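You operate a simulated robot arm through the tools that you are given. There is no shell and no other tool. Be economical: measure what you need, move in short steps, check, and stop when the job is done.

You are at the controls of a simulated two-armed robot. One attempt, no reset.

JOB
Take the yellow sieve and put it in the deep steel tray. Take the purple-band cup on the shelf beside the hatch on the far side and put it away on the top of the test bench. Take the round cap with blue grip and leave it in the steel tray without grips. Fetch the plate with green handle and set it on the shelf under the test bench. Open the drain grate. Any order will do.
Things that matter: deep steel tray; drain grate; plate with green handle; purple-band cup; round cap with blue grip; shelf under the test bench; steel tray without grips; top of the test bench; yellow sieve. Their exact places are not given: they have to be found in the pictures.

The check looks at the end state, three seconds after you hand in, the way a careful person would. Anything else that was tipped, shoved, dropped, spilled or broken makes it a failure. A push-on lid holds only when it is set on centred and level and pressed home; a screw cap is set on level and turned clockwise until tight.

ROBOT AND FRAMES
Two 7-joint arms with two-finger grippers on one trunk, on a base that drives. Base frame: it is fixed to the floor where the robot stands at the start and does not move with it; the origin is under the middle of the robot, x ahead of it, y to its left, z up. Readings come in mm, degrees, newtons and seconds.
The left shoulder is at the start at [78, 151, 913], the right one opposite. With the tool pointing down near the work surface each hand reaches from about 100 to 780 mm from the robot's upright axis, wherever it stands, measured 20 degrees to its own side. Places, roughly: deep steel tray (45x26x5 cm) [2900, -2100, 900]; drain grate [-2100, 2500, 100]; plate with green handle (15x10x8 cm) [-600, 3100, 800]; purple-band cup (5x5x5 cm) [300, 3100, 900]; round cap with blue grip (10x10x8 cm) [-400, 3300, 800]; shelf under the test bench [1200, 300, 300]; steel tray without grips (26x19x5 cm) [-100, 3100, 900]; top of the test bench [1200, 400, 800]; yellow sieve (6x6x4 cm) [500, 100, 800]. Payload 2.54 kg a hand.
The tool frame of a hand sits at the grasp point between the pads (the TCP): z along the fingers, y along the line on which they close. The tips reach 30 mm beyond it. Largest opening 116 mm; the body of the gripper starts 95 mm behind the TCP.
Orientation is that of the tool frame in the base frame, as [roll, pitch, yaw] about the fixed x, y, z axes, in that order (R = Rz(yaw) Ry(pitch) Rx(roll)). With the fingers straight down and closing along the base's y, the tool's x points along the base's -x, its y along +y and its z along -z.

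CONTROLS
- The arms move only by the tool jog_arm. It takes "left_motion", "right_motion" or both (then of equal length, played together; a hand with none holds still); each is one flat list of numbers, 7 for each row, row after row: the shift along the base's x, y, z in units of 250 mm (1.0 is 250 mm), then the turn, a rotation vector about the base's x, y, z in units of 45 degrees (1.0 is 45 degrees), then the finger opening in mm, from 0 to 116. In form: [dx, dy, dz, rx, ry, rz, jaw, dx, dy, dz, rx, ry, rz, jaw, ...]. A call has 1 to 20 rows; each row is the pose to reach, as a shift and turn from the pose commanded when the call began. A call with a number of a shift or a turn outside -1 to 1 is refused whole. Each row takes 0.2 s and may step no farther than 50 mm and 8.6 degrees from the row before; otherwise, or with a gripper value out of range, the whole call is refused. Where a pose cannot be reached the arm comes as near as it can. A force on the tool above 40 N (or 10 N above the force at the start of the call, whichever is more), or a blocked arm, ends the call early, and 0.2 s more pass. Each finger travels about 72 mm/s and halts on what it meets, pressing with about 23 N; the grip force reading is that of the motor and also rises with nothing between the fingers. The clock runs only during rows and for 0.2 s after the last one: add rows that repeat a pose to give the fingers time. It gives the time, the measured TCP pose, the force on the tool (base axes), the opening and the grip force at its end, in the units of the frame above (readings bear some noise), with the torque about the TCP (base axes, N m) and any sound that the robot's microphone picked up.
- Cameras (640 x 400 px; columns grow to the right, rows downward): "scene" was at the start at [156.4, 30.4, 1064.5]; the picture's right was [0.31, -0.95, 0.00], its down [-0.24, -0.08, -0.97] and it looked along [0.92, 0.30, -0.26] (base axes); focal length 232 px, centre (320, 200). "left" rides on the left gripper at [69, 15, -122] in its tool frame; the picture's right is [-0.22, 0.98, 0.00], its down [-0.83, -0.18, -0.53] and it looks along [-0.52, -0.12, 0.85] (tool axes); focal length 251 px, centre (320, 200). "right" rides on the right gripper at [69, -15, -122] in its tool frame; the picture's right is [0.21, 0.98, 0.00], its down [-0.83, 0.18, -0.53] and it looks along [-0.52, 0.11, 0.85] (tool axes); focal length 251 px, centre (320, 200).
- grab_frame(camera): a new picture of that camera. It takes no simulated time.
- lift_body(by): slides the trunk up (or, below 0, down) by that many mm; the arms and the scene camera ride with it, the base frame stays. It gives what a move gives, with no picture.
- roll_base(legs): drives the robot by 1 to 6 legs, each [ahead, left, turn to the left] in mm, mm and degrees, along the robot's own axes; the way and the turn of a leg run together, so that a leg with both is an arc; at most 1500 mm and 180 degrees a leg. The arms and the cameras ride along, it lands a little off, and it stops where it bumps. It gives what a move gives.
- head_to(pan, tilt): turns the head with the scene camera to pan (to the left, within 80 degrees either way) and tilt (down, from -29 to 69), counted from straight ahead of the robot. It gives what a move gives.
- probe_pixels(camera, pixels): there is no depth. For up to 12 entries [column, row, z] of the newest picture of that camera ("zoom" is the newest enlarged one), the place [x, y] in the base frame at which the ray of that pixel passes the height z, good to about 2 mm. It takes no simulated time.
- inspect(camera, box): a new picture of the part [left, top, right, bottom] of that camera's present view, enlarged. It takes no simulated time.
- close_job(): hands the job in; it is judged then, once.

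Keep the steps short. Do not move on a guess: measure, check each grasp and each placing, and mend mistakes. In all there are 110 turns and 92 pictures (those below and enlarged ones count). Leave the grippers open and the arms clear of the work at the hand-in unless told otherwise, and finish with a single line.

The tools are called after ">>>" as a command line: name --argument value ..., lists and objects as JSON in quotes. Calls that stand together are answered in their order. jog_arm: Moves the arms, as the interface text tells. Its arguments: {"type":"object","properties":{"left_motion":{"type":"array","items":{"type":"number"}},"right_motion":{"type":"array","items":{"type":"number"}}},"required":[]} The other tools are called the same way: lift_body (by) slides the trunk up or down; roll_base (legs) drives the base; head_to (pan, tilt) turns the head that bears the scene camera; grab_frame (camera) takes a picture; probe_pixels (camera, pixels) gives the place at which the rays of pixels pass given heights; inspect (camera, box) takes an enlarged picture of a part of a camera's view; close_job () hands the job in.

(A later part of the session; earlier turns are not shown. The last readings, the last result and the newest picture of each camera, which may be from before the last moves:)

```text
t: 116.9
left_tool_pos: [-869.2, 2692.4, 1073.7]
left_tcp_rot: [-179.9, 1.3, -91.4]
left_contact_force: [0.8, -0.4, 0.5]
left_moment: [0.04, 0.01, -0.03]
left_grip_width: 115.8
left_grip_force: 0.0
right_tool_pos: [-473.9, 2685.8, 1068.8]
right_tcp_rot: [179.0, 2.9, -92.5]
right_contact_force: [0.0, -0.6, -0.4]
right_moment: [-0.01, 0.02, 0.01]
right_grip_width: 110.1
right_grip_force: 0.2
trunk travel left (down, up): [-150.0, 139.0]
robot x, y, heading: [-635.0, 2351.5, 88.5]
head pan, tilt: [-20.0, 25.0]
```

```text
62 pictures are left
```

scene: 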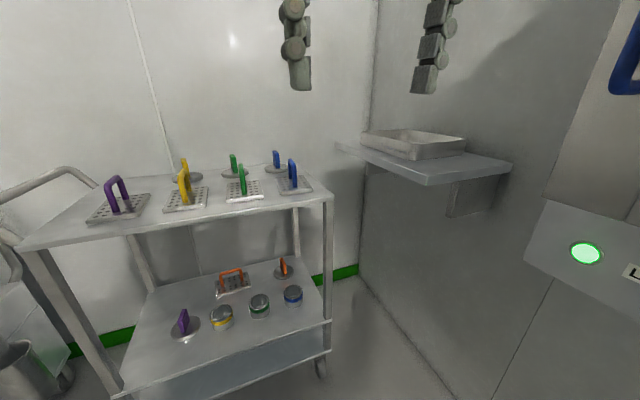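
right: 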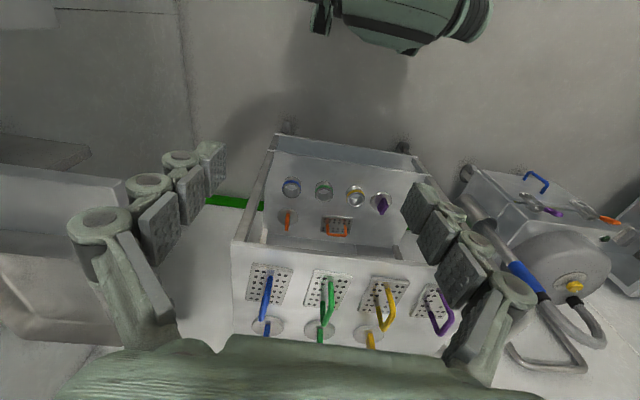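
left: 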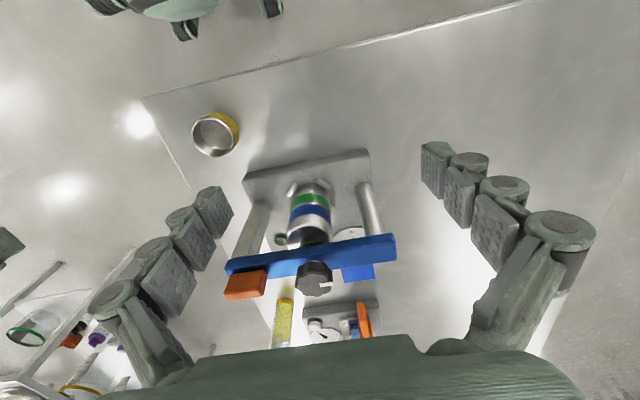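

The base was blocked and the right hand deflected about 3°, so the right elbow probably met the hatch box. I'll back off, move left, and look at the right elbow.

>>> roll_base --legs '[[-150, 0, 0], [0, 150, 1.5]]'

>>> head_to --pan -78 --tilt 25

>>> grab_frame --camera "scene"

```text
t: 120.0
left_tool_pos: [-1029.9, 2556.1, 1068.7]
left_tcp_rot: [-180.0, 0.1, -89.9]
left_contact_force: [0.0, -0.5, -0.8]
left_moment: [0.0, -0.01, -0.03]
left_grip_width: 115.7
left_grip_force: 0.0
right_tool_pos: [-636.8, 2561.3, 1058.5]
right_tcp_rot: [178.8, 1.2, -90.8]
right_contact_force: [-0.5, -0.1, -0.7]
right_moment: [0.05, -0.02, 0.0]
right_grip_width: 109.9
right_grip_force: 0.0
trunk travel left (down, up): [-150.0, 139.0]
robot x, y, heading: [-786.4, 2199.4, 90.2]
head pan, tilt: [-20.0, 25.0]
```

```text
t: 121.2
left_tool_pos: [-1029.1, 2556.0, 1068.5]
left_tcp_rot: [-180.0, 0.2, -89.8]
left_contact_force: [0.6, 0.1, 0.1]
left_moment: [-0.01, 0.03, -0.01]
left_grip_width: 115.9
left_grip_force: 0.1
right_tool_pos: [-635.7, 2560.9, 1059.3]
right_tcp_rot: [178.8, 1.2, -90.9]
right_contact_force: [0.3, -0.3, 0.4]
right_moment: [-0.02, -0.01, 0.01]
right_grip_width: 110.0
right_grip_force: 0.0
trunk travel left (down, up): [-150.0, 139.0]
robot x, y, heading: [-787.6, 2206.1, 89.9]
head pan, tilt: [-78.0, 25.0]
```

```text
61 pictures are left
```

scene: 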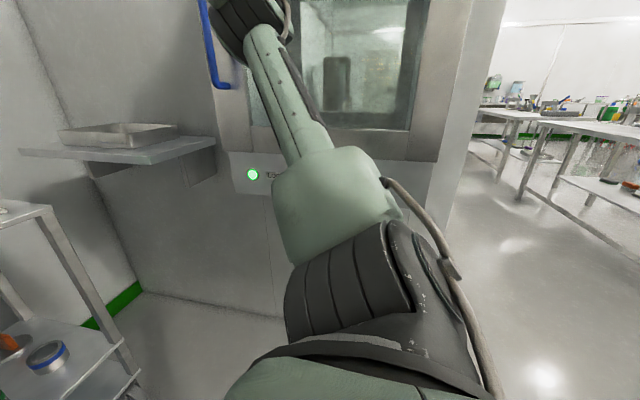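

The elbow sticks out right, forward and high because the hand is folded close in. Stretching the hand forward and lower will pull the elbow in. I'll do that here, straighten the wrist tilt, and look again.

>>> jog_arm --right_motion '[0, 0.16, 0, -0.027, -0.027, 0.02, 110, 0, 0.32, -0.04, -0.027, -0.027, 0.02, 110, 0, 0.48, -0.08, -0.027, -0.027, 0.02, 110, 0, 0.64, -0.12, -0.027, -0.027, 0.02, 110, 0, 0.8, -0.16, -0.027, -0.027, 0.02, 110, 0, 0.96, -0.2, -0.027, -0.027, 0.02, 110, 0, 1.0, -0.2, -0.027, -0.027, 0.02, 110]'

>>> grab_frame --camera "scene"

```text
t: 122.8
left_tool_pos: [-1029.8, 2555.1, 1067.8]
left_tcp_rot: [180.0, 0.2, -89.8]
left_contact_force: [0.6, 0.0, 0.0]
left_moment: [0.01, 0.01, -0.02]
left_grip_width: 115.9
left_grip_force: 0.0
right_tool_pos: [-635.8, 2810.5, 1008.0]
right_tcp_rot: [-179.9, 0.1, -89.8]
right_contact_force: [1.0, 0.1, -0.3]
right_moment: [-0.04, 0.02, -0.02]
right_grip_width: 110.1
right_grip_force: 0.0
trunk travel left (down, up): [-150.0, 139.0]
robot x, y, heading: [-784.9, 2197.4, 90.1]
head pan, tilt: [-78.0, 25.0]
```

```text
60 pictures are left
```

scene: 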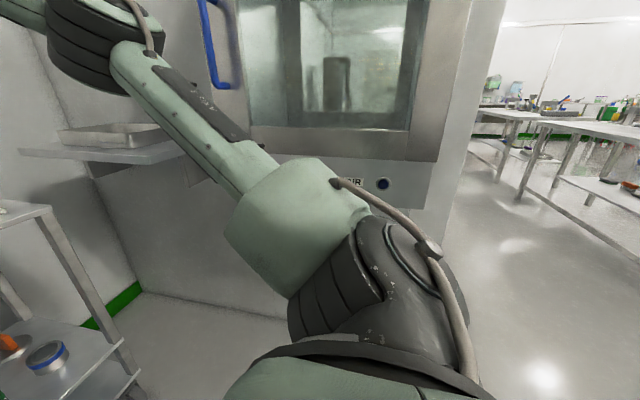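

The elbow is now drawn in. I'll drive to about (−690,2640).

>>> roll_base --legs '[[250, 0, 0], [190, -90, 0]]'

>>> grab_frame --camera "right"

>>> grab_frame --camera "scene"

```text
t: 125.9
left_tool_pos: [-941.6, 2993.6, 1068.1]
left_tcp_rot: [180.0, 0.1, -89.9]
left_contact_force: [0.1, 0.1, -0.3]
left_moment: [-0.03, -0.01, 0.01]
left_grip_width: 116.2
left_grip_force: 0.1
right_tool_pos: [-546.2, 3249.0, 1008.4]
right_tcp_rot: [-179.9, 0.0, -89.9]
right_contact_force: [0.6, 0.3, -0.6]
right_moment: [-0.03, 0.04, -0.01]
right_grip_width: 110.0
right_grip_force: 0.1
trunk travel left (down, up): [-150.0, 139.0]
robot x, y, heading: [-698.3, 2642.1, 90.1]
head pan, tilt: [-78.0, 25.0]
```

```text
59 pictures are left
```

right: 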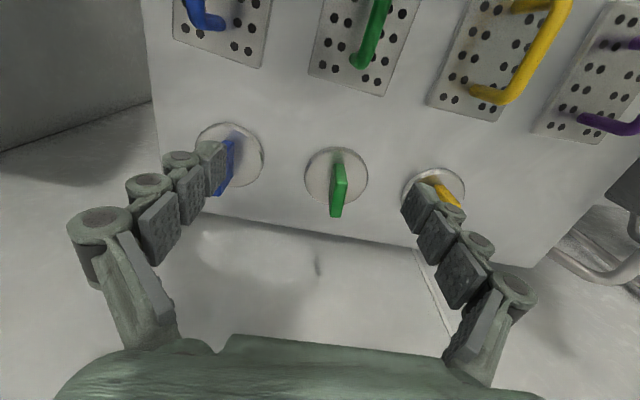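

```text
58 pictures are left
```

scene: 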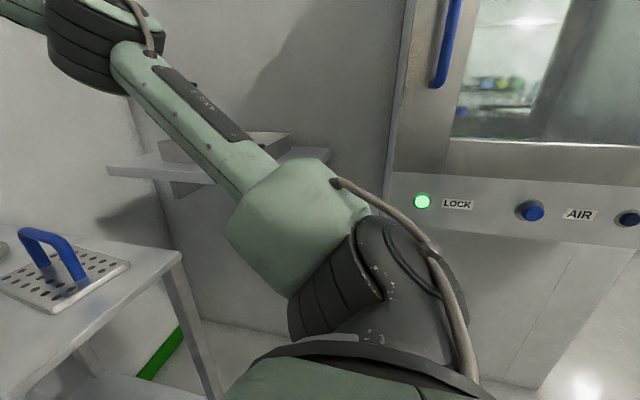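

No bump this time. The blue cap is at (230,155) in the right view. I'll measure it.

>>> probe_pixels --camera "right" --pixels '[[231, 154, 790], [231, 154, 810], [198, 150, 800], [264, 155, 800], [217, 194, 870], [217, 194, 850], [336, 176, 800], [304, 176, 800], [368, 176, 800], [333, 217, 870], [345, 163, 870]]'

>>> inspect --camera "right" --box '[170, 100, 290, 220]'

```text
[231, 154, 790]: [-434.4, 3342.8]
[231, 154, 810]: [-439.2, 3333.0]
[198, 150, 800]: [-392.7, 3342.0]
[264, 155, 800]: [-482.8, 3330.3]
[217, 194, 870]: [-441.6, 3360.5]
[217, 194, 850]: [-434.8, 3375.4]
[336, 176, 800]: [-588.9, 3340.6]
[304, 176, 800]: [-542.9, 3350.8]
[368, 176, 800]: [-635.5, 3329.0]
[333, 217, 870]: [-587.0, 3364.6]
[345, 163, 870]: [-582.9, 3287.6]
```

```text
3.33 times, centred on (230, 160) of right
```

zoom: 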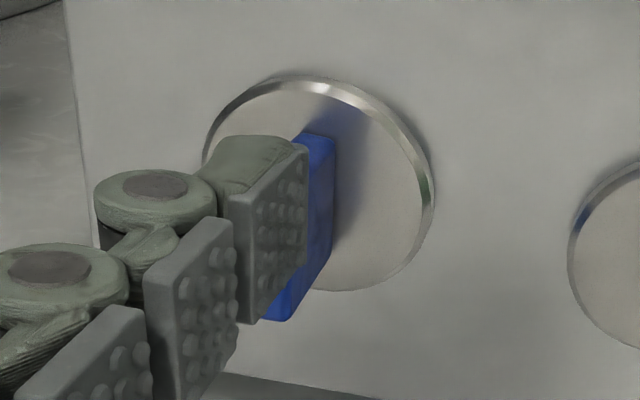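

The cap centre is about (−437,3338). I'll move over it, staying above the grip top, and look.

>>> jog_arm --right_motion '[0.108, 0.089, 0, 0, 0, 0, 110, 0.216, 0.178, 0, 0, 0, 0, 110, 0.324, 0.267, 0, 0, 0, 0, 110, 0.436, 0.356, 0, 0, 0, 0, 110, 0.436, 0.356, -0.14, 0, 0, 0, 110, 0.436, 0.356, -0.28, 0, 0, 0, 110, 0.436, 0.356, -0.28, 0, 0, 0, 110]'

>>> grab_frame --camera "right"

```text
t: 127.5
left_tool_pos: [-940.4, 2993.8, 1068.5]
left_tcp_rot: [180.0, 0.0, -89.7]
left_contact_force: [-0.3, 0.9, 0.2]
left_moment: [-0.02, -0.02, -0.01]
left_grip_width: 115.9
left_grip_force: 0.0
right_tool_pos: [-438.8, 3338.0, 937.9]
right_tcp_rot: [-179.9, 0.0, -89.9]
right_contact_force: [0.3, 0.2, 0.4]
right_moment: [-0.01, 0.02, 0.01]
right_grip_width: 109.9
right_grip_force: 0.0
right hand out of reach, approached as far as the arm can: row 4
trunk travel left (down, up): [-150.0, 139.0]
robot x, y, heading: [-694.6, 2643.2, 90.1]
head pan, tilt: [-78.0, 25.0]
```

```text
56 pictures are left
```

right: 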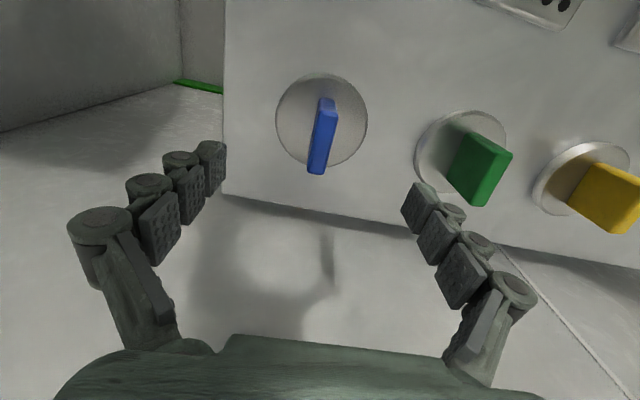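

>>> probe_pixels --camera "right" --pixels '[[321, 120, 795], [321, 120, 780], [275, 118, 780], [368, 120, 780], [310, 172, 860], [324, 174, 860], [320, 98, 860], [335, 99, 860], [320, 135, 860]]'

>>> inspect --camera "right" --box '[260, 60, 390, 190]'

```text
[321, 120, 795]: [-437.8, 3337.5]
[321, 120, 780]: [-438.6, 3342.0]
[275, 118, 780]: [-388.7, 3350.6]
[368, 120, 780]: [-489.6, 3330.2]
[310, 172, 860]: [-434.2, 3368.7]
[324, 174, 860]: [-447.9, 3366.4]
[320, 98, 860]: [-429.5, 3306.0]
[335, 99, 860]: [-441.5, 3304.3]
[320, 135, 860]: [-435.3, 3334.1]
```

```text
3.08 times, centred on (325, 125) of right
```

zoom: 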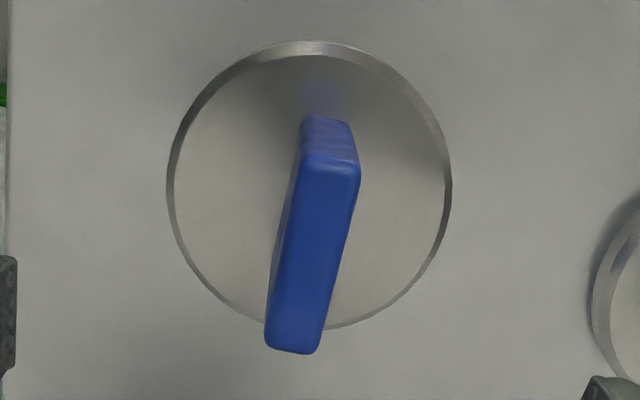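

The grip is centred at about (−440,3343), along y, with its top near z≈860. I'll go down to TCP z≈838 and close.

>>> jog_arm --right_motion '[-0.004, 0.014, -0.15, 0, 0, 0, 80, -0.004, 0.014, -0.3, 0, 0, 0, 70, -0.004, 0.014, -0.4, 0, 0, 0, 70, -0.004, 0.014, -0.4, 0, 0, 0, 70, -0.004, 0.014, -0.4, 0, 0, 0, 40, -0.004, 0.014, -0.4, 0, 0, 0, 5, -0.004, 0.014, -0.4, 0, 0, 0, 0, -0.004, 0.014, -0.4, 0, 0, 0, 0, -0.004, 0.014, -0.4, 0, 0, 0, 0]'

>>> grab_frame --camera "right"

```text
t: 129.5
left_tool_pos: [-942.2, 2992.4, 1068.0]
left_tcp_rot: [-180.0, 0.2, -89.7]
left_contact_force: [0.5, -0.6, 0.5]
left_moment: [-0.01, 0.0, -0.01]
left_grip_width: 115.8
left_grip_force: 0.0
right_tool_pos: [-439.2, 3339.8, 843.0]
right_tcp_rot: [-179.9, 0.3, -89.9]
right_contact_force: [-2.8, 0.5, 28.0]
right_moment: [-0.19, 0.14, -0.06]
right_grip_width: 15.7
right_grip_force: 23.1
trunk travel left (down, up): [-150.0, 139.0]
robot x, y, heading: [-695.0, 2637.2, 89.9]
head pan, tilt: [-78.0, 25.0]
```

```text
54 pictures are left
```

right: 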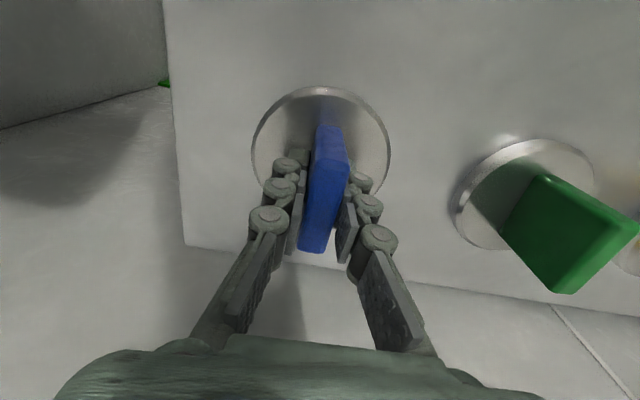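

The grip is held (15.7 mm), with the tips resting on the disc top. I'll lift straight up, draw back toward the robot, then view the tray.

>>> jog_arm --right_motion '[0, 0, 0.1, 0, 0, 0, 0, 0, 0, 0.25, 0, 0, 0, 0, 0, 0, 0.4, 0, 0, 0, 0, 0, -0.1, 0.55, 0, 0, 0, 0, 0, -0.24, 0.68, 0, 0, 0, 0, 0, -0.4, 0.8, 0, 0, 0, 0, 0, -0.55, 0.8, 0, 0, 0, 0, 0, -0.7, 0.8, 0, 0, 0, 0]'

>>> head_to --pan -45 --tilt 15

>>> grab_frame --camera "scene"

```text
t: 131.3
left_tool_pos: [-940.0, 2994.0, 1068.1]
left_tcp_rot: [179.9, 0.1, -89.9]
left_contact_force: [0.2, -0.2, -0.6]
left_moment: [0.03, 0.03, 0.01]
left_grip_width: 115.9
left_grip_force: 0.0
right_tool_pos: [-438.5, 3166.6, 1039.0]
right_tcp_rot: [180.0, 0.0, -90.0]
right_contact_force: [-0.5, -0.4, -3.1]
right_moment: [0.01, 0.01, -0.01]
right_grip_width: 15.5
right_grip_force: 23.2
trunk travel left (down, up): [-150.0, 139.0]
robot x, y, heading: [-696.4, 2638.8, 90.1]
head pan, tilt: [-78.0, 25.0]
```

```text
t: 132.3
left_tool_pos: [-940.5, 2993.8, 1068.1]
left_tcp_rot: [180.0, 0.1, -89.8]
left_contact_force: [-0.3, -0.8, -0.3]
left_moment: [-0.01, 0.01, 0.01]
left_grip_width: 116.0
left_grip_force: 0.0
right_tool_pos: [-438.9, 3167.8, 1039.2]
right_tcp_rot: [-179.9, -0.1, -89.9]
right_contact_force: [-0.5, -1.1, -3.2]
right_moment: [0.0, -0.02, 0.02]
right_grip_width: 15.5
right_grip_force: 22.5
trunk travel left (down, up): [-150.0, 139.0]
robot x, y, heading: [-695.8, 2636.3, 90.1]
head pan, tilt: [-45.0, 15.0]
```

```text
53 pictures are left
```

scene: 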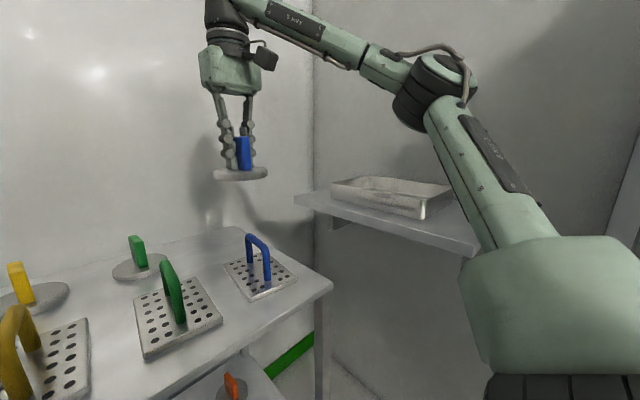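

>>> inspect --camera "scene" --box '[280, 160, 490, 270]'

>>> probe_pixels --camera "zoom" --pixels '[[155, 65, 930], [432, 123, 930], [535, 75, 930], [268, 48, 930], [160, 115, 885], [430, 178, 885], [575, 295, 885], [48, 118, 885], [155, 65, 910], [432, 123, 910]]'

```text
3.05 times, centred on (385, 215) of scene
```

zoom: 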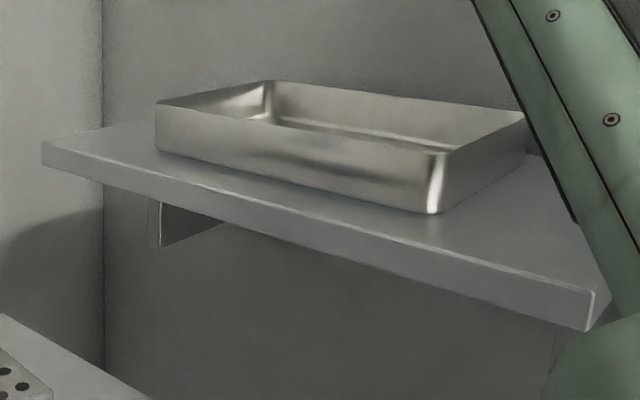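

```text
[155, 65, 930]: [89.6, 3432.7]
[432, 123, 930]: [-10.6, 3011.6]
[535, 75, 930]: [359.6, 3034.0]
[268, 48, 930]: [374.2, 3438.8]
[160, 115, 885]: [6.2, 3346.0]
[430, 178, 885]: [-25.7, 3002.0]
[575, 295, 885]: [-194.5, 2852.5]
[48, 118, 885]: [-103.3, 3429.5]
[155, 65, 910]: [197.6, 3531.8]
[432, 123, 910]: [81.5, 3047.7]
```

I misread the enlarged picture's rows, so I'll probe the true tray corners again.

>>> probe_pixels --camera "zoom" --pixels '[[155, 103, 930], [447, 153, 930], [525, 116, 930], [268, 82, 930], [157, 150, 885], [432, 213, 885], [592, 292, 885], [42, 143, 885], [155, 103, 940], [447, 153, 940], [525, 116, 940], [268, 82, 940]]'

```text
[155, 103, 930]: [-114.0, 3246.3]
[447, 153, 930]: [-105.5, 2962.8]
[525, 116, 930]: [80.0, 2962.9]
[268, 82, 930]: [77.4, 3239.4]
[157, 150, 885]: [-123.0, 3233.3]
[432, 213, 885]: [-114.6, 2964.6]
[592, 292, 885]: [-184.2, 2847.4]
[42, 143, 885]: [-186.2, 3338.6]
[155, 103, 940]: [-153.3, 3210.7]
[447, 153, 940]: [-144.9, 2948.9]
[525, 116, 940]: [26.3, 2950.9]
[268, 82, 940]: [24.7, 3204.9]
```

The tray spans about x −120…60, y 2960…3230, with its rim at z≈932 and floor about 888. I'll swing the hand right towards the tray while staying above the rim, then check how the elbow lies.

>>> jog_arm --right_motion '[0.167, -0.05, 0, 0, 0, 0, 0, 0.334, -0.1, 0, 0, 0, 0, 0, 0.5, -0.15, 0, 0, 0, 0, 0, 0.67, -0.2, 0, 0, 0, 0, 0, 0.83, -0.25, 0, 0, 0, 0, 0]'

>>> head_to --pan -60 --tilt 8

>>> grab_frame --camera "scene"

```text
t: 133.5
left_tool_pos: [-941.4, 2993.8, 1067.9]
left_tcp_rot: [179.8, 0.1, -89.8]
left_contact_force: [0.0, -0.4, -0.4]
left_moment: [-0.02, -0.01, -0.01]
left_grip_width: 115.7
left_grip_force: 0.0
right_tool_pos: [-231.4, 3102.8, 1038.9]
right_tcp_rot: [-179.9, 0.2, -90.0]
right_contact_force: [-0.3, -0.1, -2.5]
right_moment: [-0.03, 0.02, 0.02]
right_grip_width: 15.7
right_grip_force: 23.1
trunk travel left (down, up): [-150.0, 139.0]
robot x, y, heading: [-696.8, 2639.5, 90.1]
head pan, tilt: [-45.0, 15.0]
```

```text
t: 134.2
left_tool_pos: [-939.6, 2994.2, 1068.5]
left_tcp_rot: [180.0, 0.1, -89.7]
left_contact_force: [-0.1, 0.4, -0.5]
left_moment: [0.02, 0.0, -0.02]
left_grip_width: 115.9
left_grip_force: 0.1
right_tool_pos: [-231.3, 3103.9, 1039.1]
right_tcp_rot: [-179.8, 0.0, -90.1]
right_contact_force: [0.0, 0.1, -2.6]
right_moment: [-0.01, 0.0, 0.02]
right_grip_width: 15.4
right_grip_force: 23.1
trunk travel left (down, up): [-150.0, 139.0]
robot x, y, heading: [-697.0, 2638.2, 90.2]
head pan, tilt: [-60.0, 8.0]
```

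```text
51 pictures are left
```

scene: 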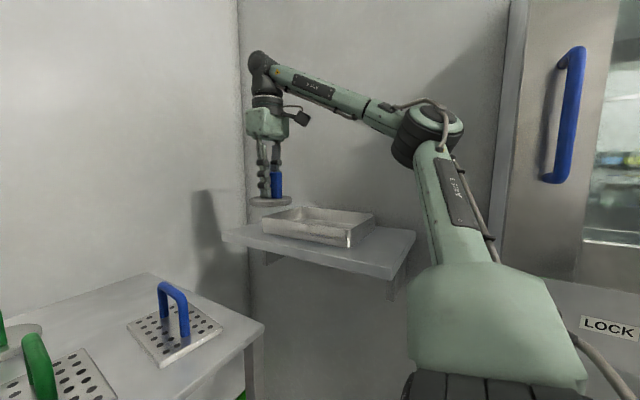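

The elbow is clear of the hatch's far edge. A small base shift, 30 mm ahead and 60 mm right, puts the tray comfortably within reach. Then I'll carry the cap over (−45,3092).

>>> roll_base --legs '[[30, -60, 0]]'

```text
t: 135.5
left_tool_pos: [-880.2, 3025.1, 1068.2]
left_tcp_rot: [179.9, 0.1, -89.9]
left_contact_force: [0.0, -0.2, 0.1]
left_moment: [-0.03, 0.01, 0.03]
left_grip_width: 115.9
left_grip_force: 0.0
right_tool_pos: [-171.7, 3133.3, 1038.1]
right_tcp_rot: [-179.9, 0.1, -90.0]
right_contact_force: [0.2, 0.7, -3.8]
right_moment: [0.0, 0.04, 0.02]
right_grip_width: 15.5
right_grip_force: 22.7
trunk travel left (down, up): [-150.0, 139.0]
robot x, y, heading: [-636.2, 2673.8, 90.0]
head pan, tilt: [-60.0, 8.0]
```

>>> jog_arm --right_motion '[0.16, -0.053, 0, 0, 0, 0, 0, 0.32, -0.106, 0, 0, 0, 0, 0, 0.48, -0.16, 0, 0, 0, 0, 0, 0.487, -0.16, -0.1, 0, 0, 0, 0, 0.487, -0.16, -0.14, 0, 0, 0, 0]'

>>> inspect --camera "scene" --box '[210, 90, 450, 280]'

>>> grab_frame --camera "right"

```text
t: 136.5
left_tool_pos: [-880.9, 3024.7, 1067.0]
left_tcp_rot: [179.9, 0.0, -89.8]
left_contact_force: [0.6, 0.7, 0.5]
left_moment: [-0.06, 0.05, -0.03]
left_grip_width: 116.0
left_grip_force: 0.0
right_tool_pos: [-118.3, 3099.2, 973.8]
right_tcp_rot: [-179.9, 1.9, -90.6]
right_contact_force: [0.5, -0.1, -4.0]
right_moment: [-0.05, 0.07, 0.0]
right_grip_width: 15.7
right_grip_force: 23.2
right hand out of reach, approached as far as the arm can: row 1, 2, 3, 4, 5
trunk travel left (down, up): [-150.0, 139.0]
robot x, y, heading: [-636.9, 2671.1, 90.1]
head pan, tilt: [-60.0, 8.0]
stopped in row 5 (right hand): the force on the tool passed its limit at 98 N (the readings are from after the stop); the commanded pose is now the measured one
```

```text
2.11 times, centred on (330, 185) of scene
```

zoom: 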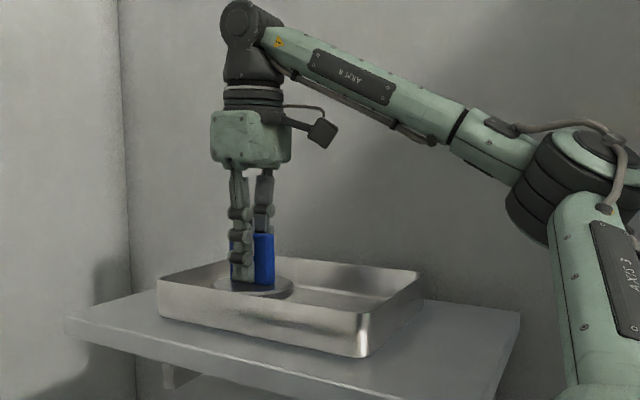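

```text
49 pictures are left
```

right: 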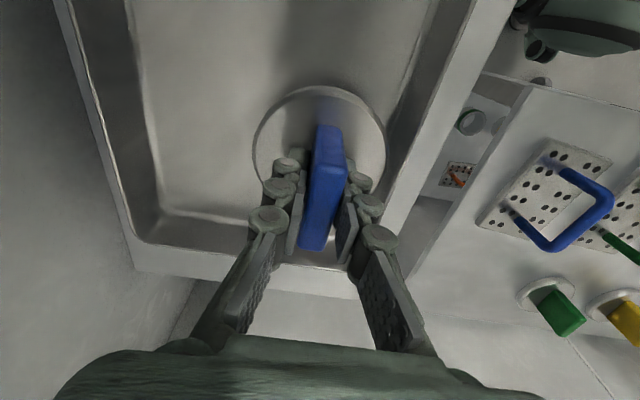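

The arm could not keep this wrist yaw so far to the right, and the cap brushed the tray's near rim (force now ~0). I'll lift first, then turn the wrist clockwise with the arm's direction, since the cap is round.

>>> jog_arm --right_motion '[0, 0, 0.14, -0.04, 0.0146, 0, 0, 0, 0, 0.28, -0.04, 0.0146, -0.15, 0, 0, 0, 0.28, -0.04, 0.0146, -0.33, 0, 0, 0, 0.28, -0.04, 0.0146, -0.51, 0, 0, 0, 0.28, -0.04, 0.0146, -0.69, 0, 0, 0, 0.28, -0.04, 0.0146, -0.87, 0, 0.12, -0.02, 0.28, -0.04, 0.0146, -0.9, 0, 0.24, -0.03, 0.28, -0.04, 0.0146, -0.9, 0, 0.27, -0.03, 0.28, -0.04, 0.0146, -0.9, 0]'

>>> grab_frame --camera "right"

>>> grab_frame --camera "scene"

```text
t: 138.5
left_tool_pos: [-880.9, 3024.2, 1067.2]
left_tcp_rot: [-180.0, 0.0, -89.8]
left_contact_force: [0.6, -0.7, 0.5]
left_moment: [0.03, 0.0, 0.02]
left_grip_width: 115.9
left_grip_force: 0.1
right_tool_pos: [-63.3, 3126.0, 1025.5]
right_tcp_rot: [-180.0, 0.5, -131.1]
right_contact_force: [0.2, 0.7, -2.3]
right_moment: [0.0, 0.0, -0.01]
right_grip_width: 15.9
right_grip_force: 22.9
right hand out of reach, approached as far as the arm can: row 1, 2, 3, 4, 5, 6, 7, 8, 9
trunk travel left (down, up): [-150.0, 139.0]
robot x, y, heading: [-634.9, 2669.3, 90.1]
head pan, tilt: [-60.0, 8.0]
```

```text
48 pictures are left
```

right: 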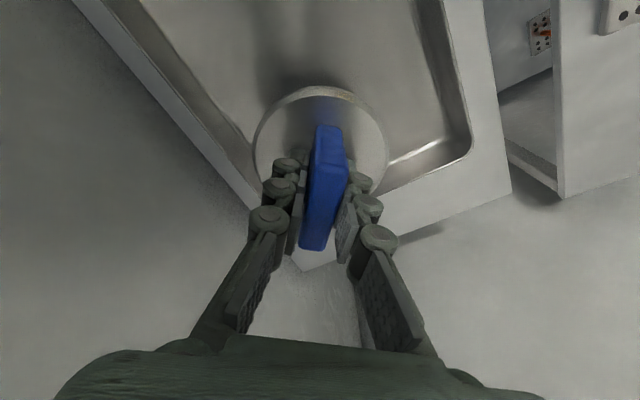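

```text
47 pictures are left
```

scene: 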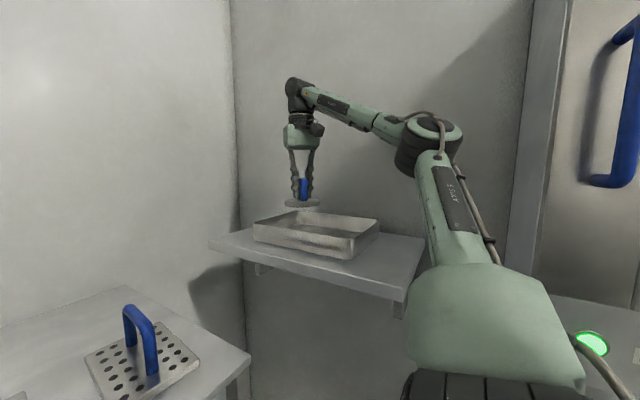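

>>> probe_pixels --camera "right" --pixels '[[305, 270, 932], [512, 192, 932], [305, 270, 888], [472, 148, 890], [440, 0, 932], [75, 0, 932], [321, 150, 985], [255, 190, 895]]'

>>> probe_pixels --camera "scene" --pixels '[[253, 224, 932], [352, 244, 932], [379, 219, 932], [286, 210, 932], [255, 240, 885], [349, 259, 885]]'

```text
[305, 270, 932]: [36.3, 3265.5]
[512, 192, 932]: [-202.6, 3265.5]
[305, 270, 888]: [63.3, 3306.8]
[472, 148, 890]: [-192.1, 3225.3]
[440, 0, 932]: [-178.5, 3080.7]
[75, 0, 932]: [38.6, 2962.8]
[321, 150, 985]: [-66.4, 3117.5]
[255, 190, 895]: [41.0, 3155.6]
```

```text
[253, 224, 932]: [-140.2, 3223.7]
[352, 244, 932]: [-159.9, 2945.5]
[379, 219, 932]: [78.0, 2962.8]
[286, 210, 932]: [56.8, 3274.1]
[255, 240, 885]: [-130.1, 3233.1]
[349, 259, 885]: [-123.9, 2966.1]
```

The tray has hardly moved (base corners within ~8 mm of before). Lowering increases the reach, so I'll lower to z≈992, still above the rim, and aim for (−45,3100).

>>> jog_arm --right_motion '[0.01, -0.03, -0.04, 0, 0, 0, 0, 0.03, -0.06, -0.08, 0, 0, 0, 0, 0.07, -0.1, -0.13, 0, 0, 0, 0, 0.07, -0.1, -0.13, 0, 0, 0, 0]'

>>> grab_frame --camera "right"

```text
t: 139.5
left_tool_pos: [-881.1, 3025.2, 1068.0]
left_tcp_rot: [180.0, 0.0, -89.8]
left_contact_force: [0.0, 0.0, 0.3]
left_moment: [-0.02, -0.01, 0.0]
left_grip_width: 116.3
left_grip_force: 0.1
right_tool_pos: [-45.2, 3104.1, 988.8]
right_tcp_rot: [-179.9, 0.7, -131.1]
right_contact_force: [-0.4, 0.2, -2.6]
right_moment: [0.0, 0.02, 0.0]
right_grip_width: 15.3
right_grip_force: 23.4
right hand out of reach, approached as far as the arm can: row 3, 4
trunk travel left (down, up): [-150.0, 139.0]
robot x, y, heading: [-635.1, 2670.4, 90.0]
head pan, tilt: [-60.0, 8.0]
```

```text
46 pictures are left
```

right: 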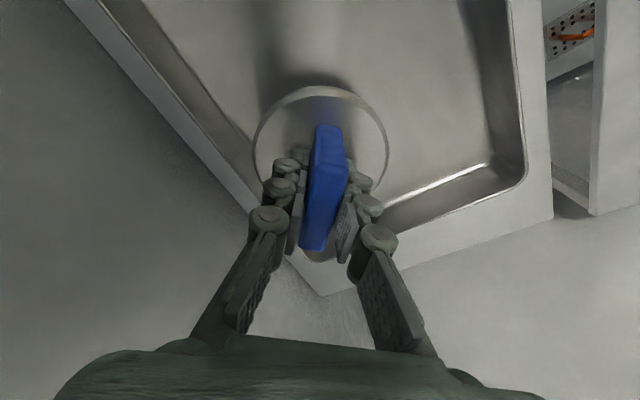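

The cap is over the tray interior. I'll lower it further in small rows.

>>> jog_arm --right_motion '[0, 0, -0.06, 0, 0, 0, 0, 0, 0, -0.12, 0, 0, 0, 0, 0, 0, -0.17, 0, 0, 0, 0, 0, 0, -0.19, 0, 0, 0, 0, 0, 0, -0.21, 0, 0, 0, 0, 0, 0, -0.21, 0, 0, 0, 0]'

>>> inspect --camera "scene" --box '[230, 130, 410, 280]'

```text
t: 140.8
left_tool_pos: [-880.7, 3022.7, 1067.9]
left_tcp_rot: [179.9, 0.1, -89.9]
left_contact_force: [-1.0, -0.7, -0.4]
left_moment: [-0.01, -0.01, 0.0]
left_grip_width: 115.7
left_grip_force: 0.1
right_tool_pos: [-47.5, 3103.4, 947.0]
right_tcp_rot: [-180.0, 1.3, -131.1]
right_contact_force: [-0.1, -4.0, 16.9]
right_moment: [-0.74, 0.57, 0.13]
right_grip_width: 15.8
right_grip_force: 22.9
trunk travel left (down, up): [-150.0, 139.0]
robot x, y, heading: [-636.4, 2667.4, 89.9]
head pan, tilt: [-60.0, 8.0]
stopped in row 6 (right hand): the force on the tool passed its limit at 44 N (the readings are from after the stop); the commanded pose is now the measured one
```

```text
2.67 times, centred on (320, 205) of scene
```

zoom: 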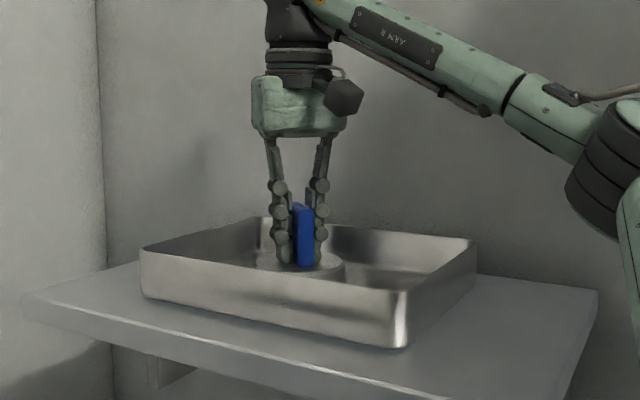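

Contact at TCP z 947. I'll check with the hand camera that the disc is on the floor and not on a wall.

>>> grab_frame --camera "right"

>>> inspect --camera "scene" --box '[280, 190, 360, 240]'

```text
44 pictures are left
```

right: 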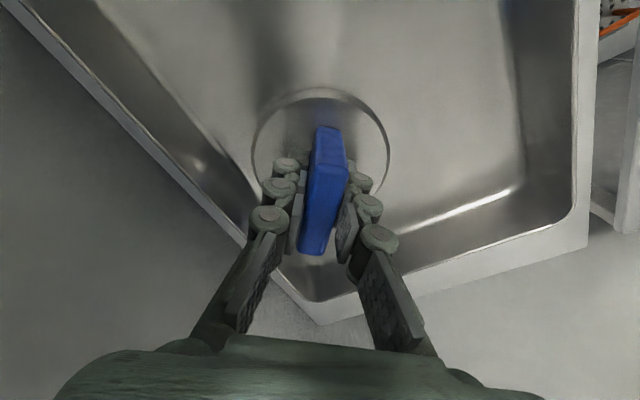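

```text
8.00 times, centred on (320, 215) of scene
```

zoom: 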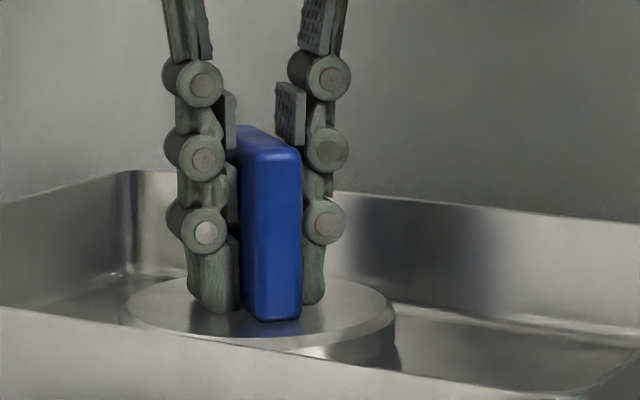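

The disc lies flat on the tray floor, clear of the walls. I'll open, rise, and draw the hand back.

>>> jog_arm --right_motion '[0, 0, 0, 0, 0, 0, 35, 0, 0, 0, 0, 0, 0, 50, 0, 0, 0.01, 0, 0, 0, 50, 0, 0, 0.12, 0, 0, 0, 50, 0, 0, 0.24, 0, 0, 0, 50, -0.06, 0.04, 0.36, 0, 0, 0, 50, -0.2, 0.04, 0.4, 0, 0, 0, 50, -0.36, 0.04, 0.4, 0, 0, 0.15, 50, -0.52, 0.04, 0.4, 0, 0, 0.3, 60, -0.68, 0.04, 0.4, 0, 0, 0.45, 60, -0.84, 0.04, 0.4, 0, 0, 0.6, 60, -0.98, 0.04, 0.4, 0, 0, 0.75, 60, -0.98, 0.04, 0.4, 0, 0, 0.9, 60]'

>>> grab_frame --camera "scene"

```text
t: 143.6
left_tool_pos: [-880.2, 3024.4, 1068.1]
left_tcp_rot: [-180.0, 0.0, -89.7]
left_contact_force: [-0.1, -0.2, -0.6]
left_moment: [0.0, 0.03, -0.04]
left_grip_width: 116.0
left_grip_force: 0.1
right_tool_pos: [-291.9, 3115.7, 1042.6]
right_tcp_rot: [-180.0, 1.0, -90.6]
right_contact_force: [-0.4, 0.0, 0.2]
right_moment: [0.01, -0.01, 0.05]
right_grip_width: 60.0
right_grip_force: 0.1
right hand out of reach, approached as far as the arm can: row 6, 7
trunk travel left (down, up): [-150.0, 139.0]
robot x, y, heading: [-634.5, 2668.2, 90.1]
head pan, tilt: [-60.0, 8.0]
```

```text
42 pictures are left
```

scene: 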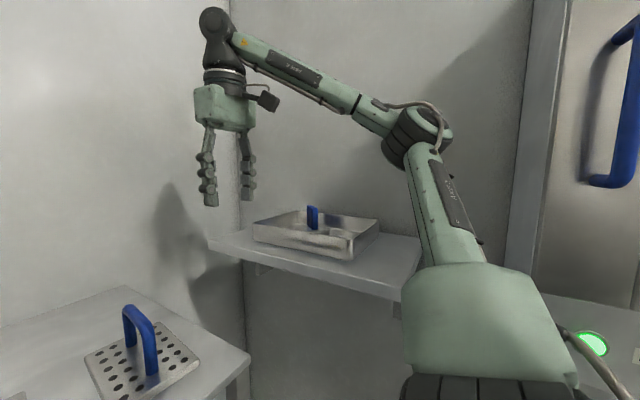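

The cap stands in the tray without grips. Next is the green-handled plate, using the right hand so the left stays free for the cup. I'll move the right hand over to the plate and look down at it.

>>> jog_arm --right_motion '[-0.17, -0.06, 0, -0.022, 0, 0.013, 60, -0.34, -0.12, 0, -0.022, 0, 0.013, 60, -0.51, -0.18, 0, -0.022, 0, 0.013, 60, -0.68, -0.24, 0, -0.022, 0, 0.013, 60, -0.85, -0.3, 0, -0.022, 0, 0.013, 60, -1, -0.36, -0.1, -0.022, 0, 0.013, 60, -1, -0.36, -0.1, -0.022, 0, 0.013, 60]'

>>> grab_frame --camera "right"

```text
t: 145.2
left_tool_pos: [-880.2, 3024.9, 1067.9]
left_tcp_rot: [180.0, 0.0, -89.9]
left_contact_force: [0.4, 0.3, -0.2]
left_moment: [0.0, -0.02, 0.03]
left_grip_width: 116.0
left_grip_force: 0.1
right_tool_pos: [-542.1, 3024.4, 1018.2]
right_tcp_rot: [179.9, 0.1, -90.1]
right_contact_force: [0.6, 0.2, 0.5]
right_moment: [0.02, -0.02, -0.02]
right_grip_width: 59.8
right_grip_force: 0.1
trunk travel left (down, up): [-150.0, 139.0]
robot x, y, heading: [-632.5, 2669.7, 90.1]
head pan, tilt: [-60.0, 8.0]
```

```text
41 pictures are left
```

right: 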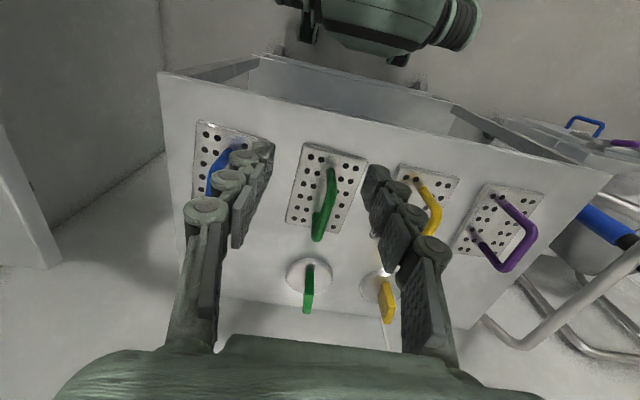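

>>> probe_pixels --camera "right" --pixels '[[304, 143, 805], [367, 156, 805], [347, 235, 805], [287, 222, 805], [331, 172, 880], [319, 236, 880], [331, 172, 865], [319, 236, 865]]'

>>> inspect --camera "right" --box '[270, 130, 390, 250]'

```text
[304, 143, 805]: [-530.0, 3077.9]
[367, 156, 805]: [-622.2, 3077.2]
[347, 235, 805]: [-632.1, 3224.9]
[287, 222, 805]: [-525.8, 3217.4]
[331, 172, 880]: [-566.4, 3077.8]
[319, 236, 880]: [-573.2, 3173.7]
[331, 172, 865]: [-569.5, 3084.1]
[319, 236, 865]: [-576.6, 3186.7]
```

```text
3.33 times, centred on (330, 190) of right
```

zoom: 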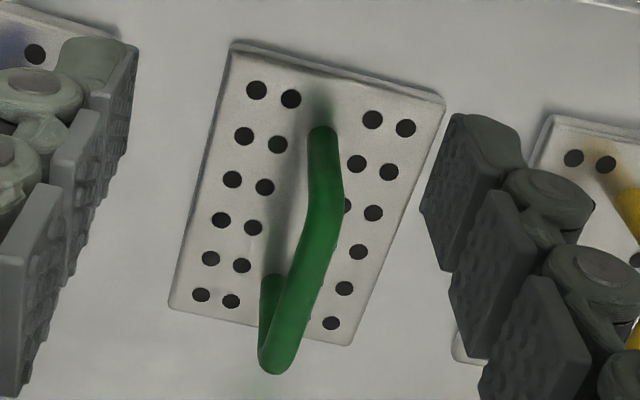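

The plate is centred at (−577,3149), and the handle bar runs along y at x≈−573, y 3103–3195, z≈865. To slide it under the bench later, I'll grip it with the hand tilted 45° forward. First, the tilt and the pre-grasp pose.

>>> jog_arm --right_motion '[-0.02, 0.03, -0.05, 0.17, 0, 0, 60, -0.04, 0.06, -0.1, 0.34, 0, 0, 60, -0.06, 0.09, -0.15, 0.51, 0, 0, 60, -0.08, 0.12, -0.2, 0.68, 0, 0, 60, -0.1, 0.15, -0.25, 0.85, 0, 0, 60, -0.124, 0.16, -0.284, 1, 0, 0, 60, -0.124, 0.16, -0.284, 1, 0, 0, 60]'

>>> head_to --pan 0 --tilt 25

>>> grab_frame --camera "scene"

```text
t: 146.8
left_tool_pos: [-882.6, 3024.1, 1067.9]
left_tcp_rot: [180.0, 0.0, -89.8]
left_contact_force: [0.7, 0.5, -0.5]
left_moment: [0.03, -0.01, 0.0]
left_grip_width: 116.1
left_grip_force: 0.0
right_tool_pos: [-571.9, 3064.2, 948.0]
right_tcp_rot: [180.0, 45.1, -90.1]
right_contact_force: [0.5, 0.5, 0.4]
right_moment: [0.01, 0.02, -0.01]
right_grip_width: 60.0
right_grip_force: 0.1
trunk travel left (down, up): [-150.0, 139.0]
robot x, y, heading: [-636.7, 2671.9, 90.1]
head pan, tilt: [-60.0, 8.0]
```

```text
t: 148.1
left_tool_pos: [-880.9, 3023.6, 1068.4]
left_tcp_rot: [179.9, 0.0, -89.8]
left_contact_force: [-0.3, 0.1, -0.2]
left_moment: [0.03, 0.02, -0.01]
left_grip_width: 116.1
left_grip_force: 0.0
right_tool_pos: [-571.2, 3065.3, 946.4]
right_tcp_rot: [180.0, 45.1, -90.1]
right_contact_force: [-0.3, 0.2, 0.1]
right_moment: [-0.01, -0.01, 0.0]
right_grip_width: 60.2
right_grip_force: 0.2
trunk travel left (down, up): [-150.0, 139.0]
robot x, y, heading: [-637.0, 2672.3, 90.1]
head pan, tilt: [0.0, 25.0]
```

```text
39 pictures are left
```

scene: 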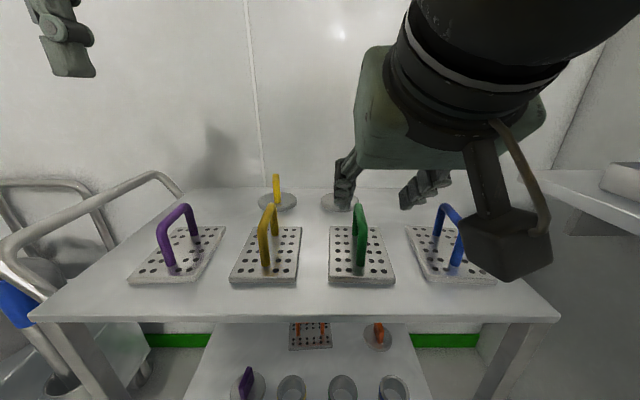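

>>> probe_pixels --camera "scene" --pixels '[[362, 222, 865], [359, 205, 868], [361, 273, 808], [328, 283, 805], [395, 283, 805], [330, 227, 808], [380, 227, 808]]'

```text
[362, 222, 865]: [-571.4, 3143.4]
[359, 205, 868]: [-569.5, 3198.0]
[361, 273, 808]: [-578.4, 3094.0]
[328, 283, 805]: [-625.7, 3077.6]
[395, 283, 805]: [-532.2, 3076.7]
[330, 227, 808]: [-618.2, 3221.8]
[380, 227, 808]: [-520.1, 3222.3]
```

Both cameras agree. I'll approach along the tool axis to (−572,3149,862) and close.

>>> jog_arm --right_motion '[0, 0.12, -0.12, 0, 0, 0, 60, 0, 0.24, -0.24, 0, 0, 0, 60, -0.004, 0.336, -0.34, 0, 0, 0, 60, -0.004, 0.336, -0.34, 0, 0, 0, 40, -0.004, 0.336, -0.34, 0, 0, 0, 10, -0.004, 0.336, -0.34, 0, 0, 0, 0, -0.004, 0.336, -0.34, 0, 0, 0, 0, -0.004, 0.336, -0.34, 0, 0, 0, 0]'

>>> grab_frame --camera "right"

```text
t: 149.9
left_tool_pos: [-881.2, 3024.9, 1067.6]
left_tcp_rot: [-180.0, -0.1, -89.7]
left_contact_force: [0.3, -0.1, -1.0]
left_moment: [-0.05, 0.02, 0.01]
left_grip_width: 116.0
left_grip_force: 0.1
right_tool_pos: [-572.6, 3147.8, 862.8]
right_tcp_rot: [180.0, 45.0, -90.1]
right_contact_force: [-0.7, 0.5, -0.1]
right_moment: [-0.05, 0.02, -0.11]
right_grip_width: 12.0
right_grip_force: 22.6
trunk travel left (down, up): [-150.0, 139.0]
robot x, y, heading: [-635.2, 2673.3, 90.2]
head pan, tilt: [0.0, 25.0]
```

```text
38 pictures are left
```

right: 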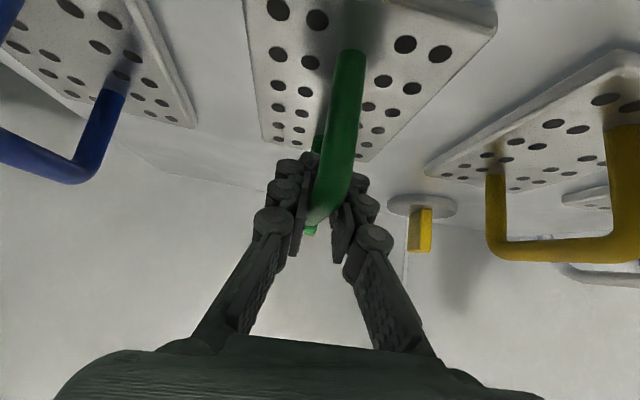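

The handle is gripped (12 mm). I'll lift it straight up and check that it hangs level.

>>> jog_arm --right_motion '[0, 0, 0.08, 0, 0, 0, 0, 0, 0, 0.24, 0, 0, 0, 0, 0, 0, 0.4, 0, 0, 0, 0, 0, 0, 0.56, 0, 0, 0, 0, 0, 0, 0.66, 0, 0, 0, 0, 0, 0, 0.66, 0, 0, 0, 0]'

>>> grab_frame --camera "scene"

```text
t: 151.3
left_tool_pos: [-880.8, 3024.4, 1067.0]
left_tcp_rot: [180.0, 0.0, -89.8]
left_contact_force: [-0.1, -0.8, 0.3]
left_moment: [-0.01, -0.03, 0.0]
left_grip_width: 115.7
left_grip_force: 0.1
right_tool_pos: [-571.8, 3148.4, 1028.3]
right_tcp_rot: [-179.9, 45.0, -90.1]
right_contact_force: [-0.3, -0.8, -3.8]
right_moment: [-0.02, -0.02, 0.01]
right_grip_width: 11.8
right_grip_force: 22.7
trunk travel left (down, up): [-150.0, 139.0]
robot x, y, heading: [-634.8, 2669.8, 90.3]
head pan, tilt: [0.0, 25.0]
```

```text
37 pictures are left
```

scene: 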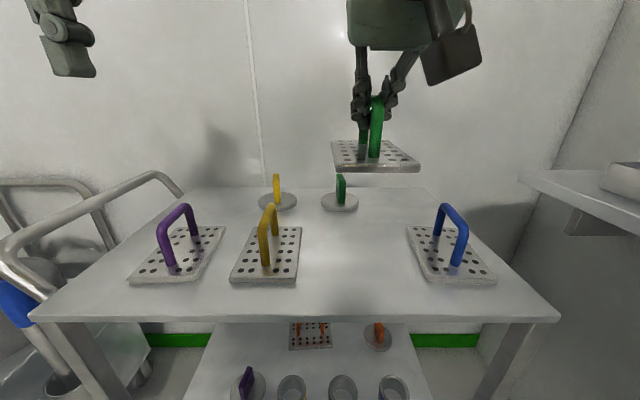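

The plate hangs level. I'll move left and back out, then turn to face −x towards the drain.

>>> roll_base --legs '[[0, 180, 0], [-450, 0, 0], [0, 0, 89.7]]'

>>> head_to --pan 0 --tilt 25

>>> grab_frame --camera "scene"

```text
t: 159.9
left_tool_pos: [-1171.1, 1975.4, 1067.4]
left_tcp_rot: [-179.9, 0.0, 0.1]
left_contact_force: [0.5, -0.2, -0.1]
left_moment: [0.03, 0.0, 0.02]
left_grip_width: 116.1
left_grip_force: 0.0
right_tool_pos: [-1294.8, 2284.2, 1026.1]
right_tcp_rot: [180.0, 45.1, -0.2]
right_contact_force: [-0.6, -1.0, -4.2]
right_moment: [0.0, 0.02, -0.02]
right_grip_width: 11.9
right_grip_force: 22.9
trunk travel left (down, up): [-150.0, 139.0]
robot x, y, heading: [-815.8, 2221.0, 179.8]
head pan, tilt: [0.0, 25.0]
```

```text
t: 160.5
left_tool_pos: [-1171.7, 1975.7, 1067.3]
left_tcp_rot: [-180.0, 0.0, 0.0]
left_contact_force: [0.0, 0.2, 0.1]
left_moment: [-0.01, -0.01, -0.05]
left_grip_width: 115.8
left_grip_force: 0.0
right_tool_pos: [-1295.8, 2284.3, 1026.6]
right_tcp_rot: [-179.9, 45.1, -0.2]
right_contact_force: [-1.0, -0.4, -4.0]
right_moment: [0.01, -0.01, 0.01]
right_grip_width: 11.9
right_grip_force: 23.4
trunk travel left (down, up): [-150.0, 139.0]
robot x, y, heading: [-814.4, 2219.1, 180.0]
head pan, tilt: [0.0, 25.0]
```

```text
36 pictures are left
```

scene: 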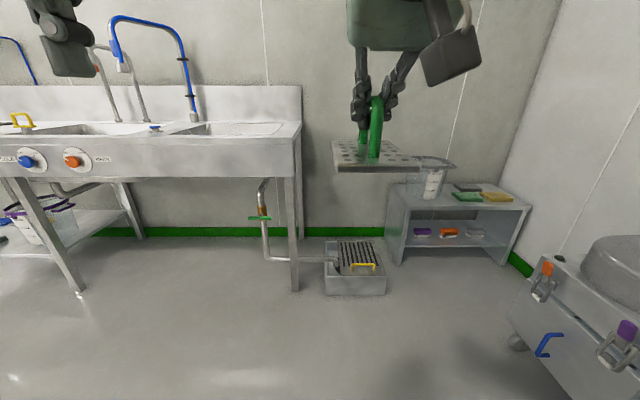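

>>> inspect --camera "scene" --box '[300, 220, 410, 310]'

>>> probe_pixels --camera "scene" --pixels '[[327, 295, 0], [386, 295, 0], [386, 273, 100], [327, 275, 100], [326, 242, 100], [382, 240, 100], [366, 266, 130], [295, 291, 0], [298, 265, 0], [390, 263, 0], [403, 258, 0]]'

```text
4.44 times, centred on (355, 265) of scene
```

zoom: 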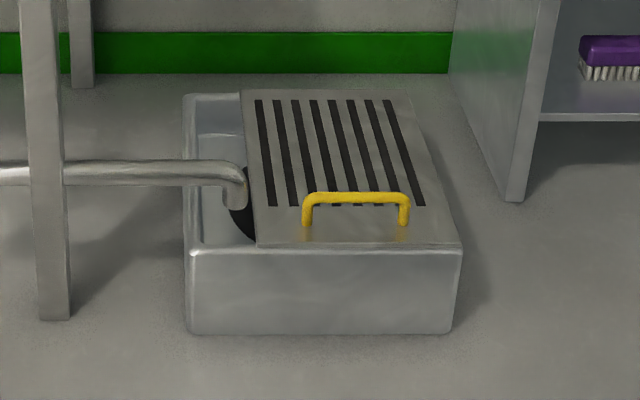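

```text
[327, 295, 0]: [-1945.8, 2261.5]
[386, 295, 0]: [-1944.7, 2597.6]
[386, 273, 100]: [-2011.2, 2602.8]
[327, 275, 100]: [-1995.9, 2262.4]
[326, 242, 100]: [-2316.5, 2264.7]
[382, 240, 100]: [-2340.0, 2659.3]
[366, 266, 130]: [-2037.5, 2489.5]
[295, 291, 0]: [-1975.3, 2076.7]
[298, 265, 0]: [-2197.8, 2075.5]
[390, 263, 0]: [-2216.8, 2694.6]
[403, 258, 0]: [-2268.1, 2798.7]
```

The grate lies on the box at x −1950…−2320. It has a yellow bar along y at about y 2430–2550 near the front edge, and the hinge side is at the wall. I need to know where the trolley on the right stands before driving up.

>>> probe_pixels --camera "zoom" --pixels '[[305, 195, 155], [409, 195, 155], [305, 225, 120], [404, 225, 120], [257, 245, 120], [460, 247, 120], [242, 90, 120], [412, 92, 120], [190, 250, 118]]'

>>> probe_pixels --camera "scene" --pixels '[[510, 348, 0], [590, 398, 0], [560, 398, 0], [527, 255, 400]]'

```text
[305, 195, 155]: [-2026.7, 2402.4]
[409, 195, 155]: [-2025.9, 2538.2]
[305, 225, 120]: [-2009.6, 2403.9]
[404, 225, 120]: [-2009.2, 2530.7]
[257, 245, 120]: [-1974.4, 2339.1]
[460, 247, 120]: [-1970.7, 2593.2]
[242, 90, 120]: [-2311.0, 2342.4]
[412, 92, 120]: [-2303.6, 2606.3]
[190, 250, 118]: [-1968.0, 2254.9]
```

```text
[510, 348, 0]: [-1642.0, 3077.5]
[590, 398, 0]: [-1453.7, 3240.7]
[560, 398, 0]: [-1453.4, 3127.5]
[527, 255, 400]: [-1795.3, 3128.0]
```

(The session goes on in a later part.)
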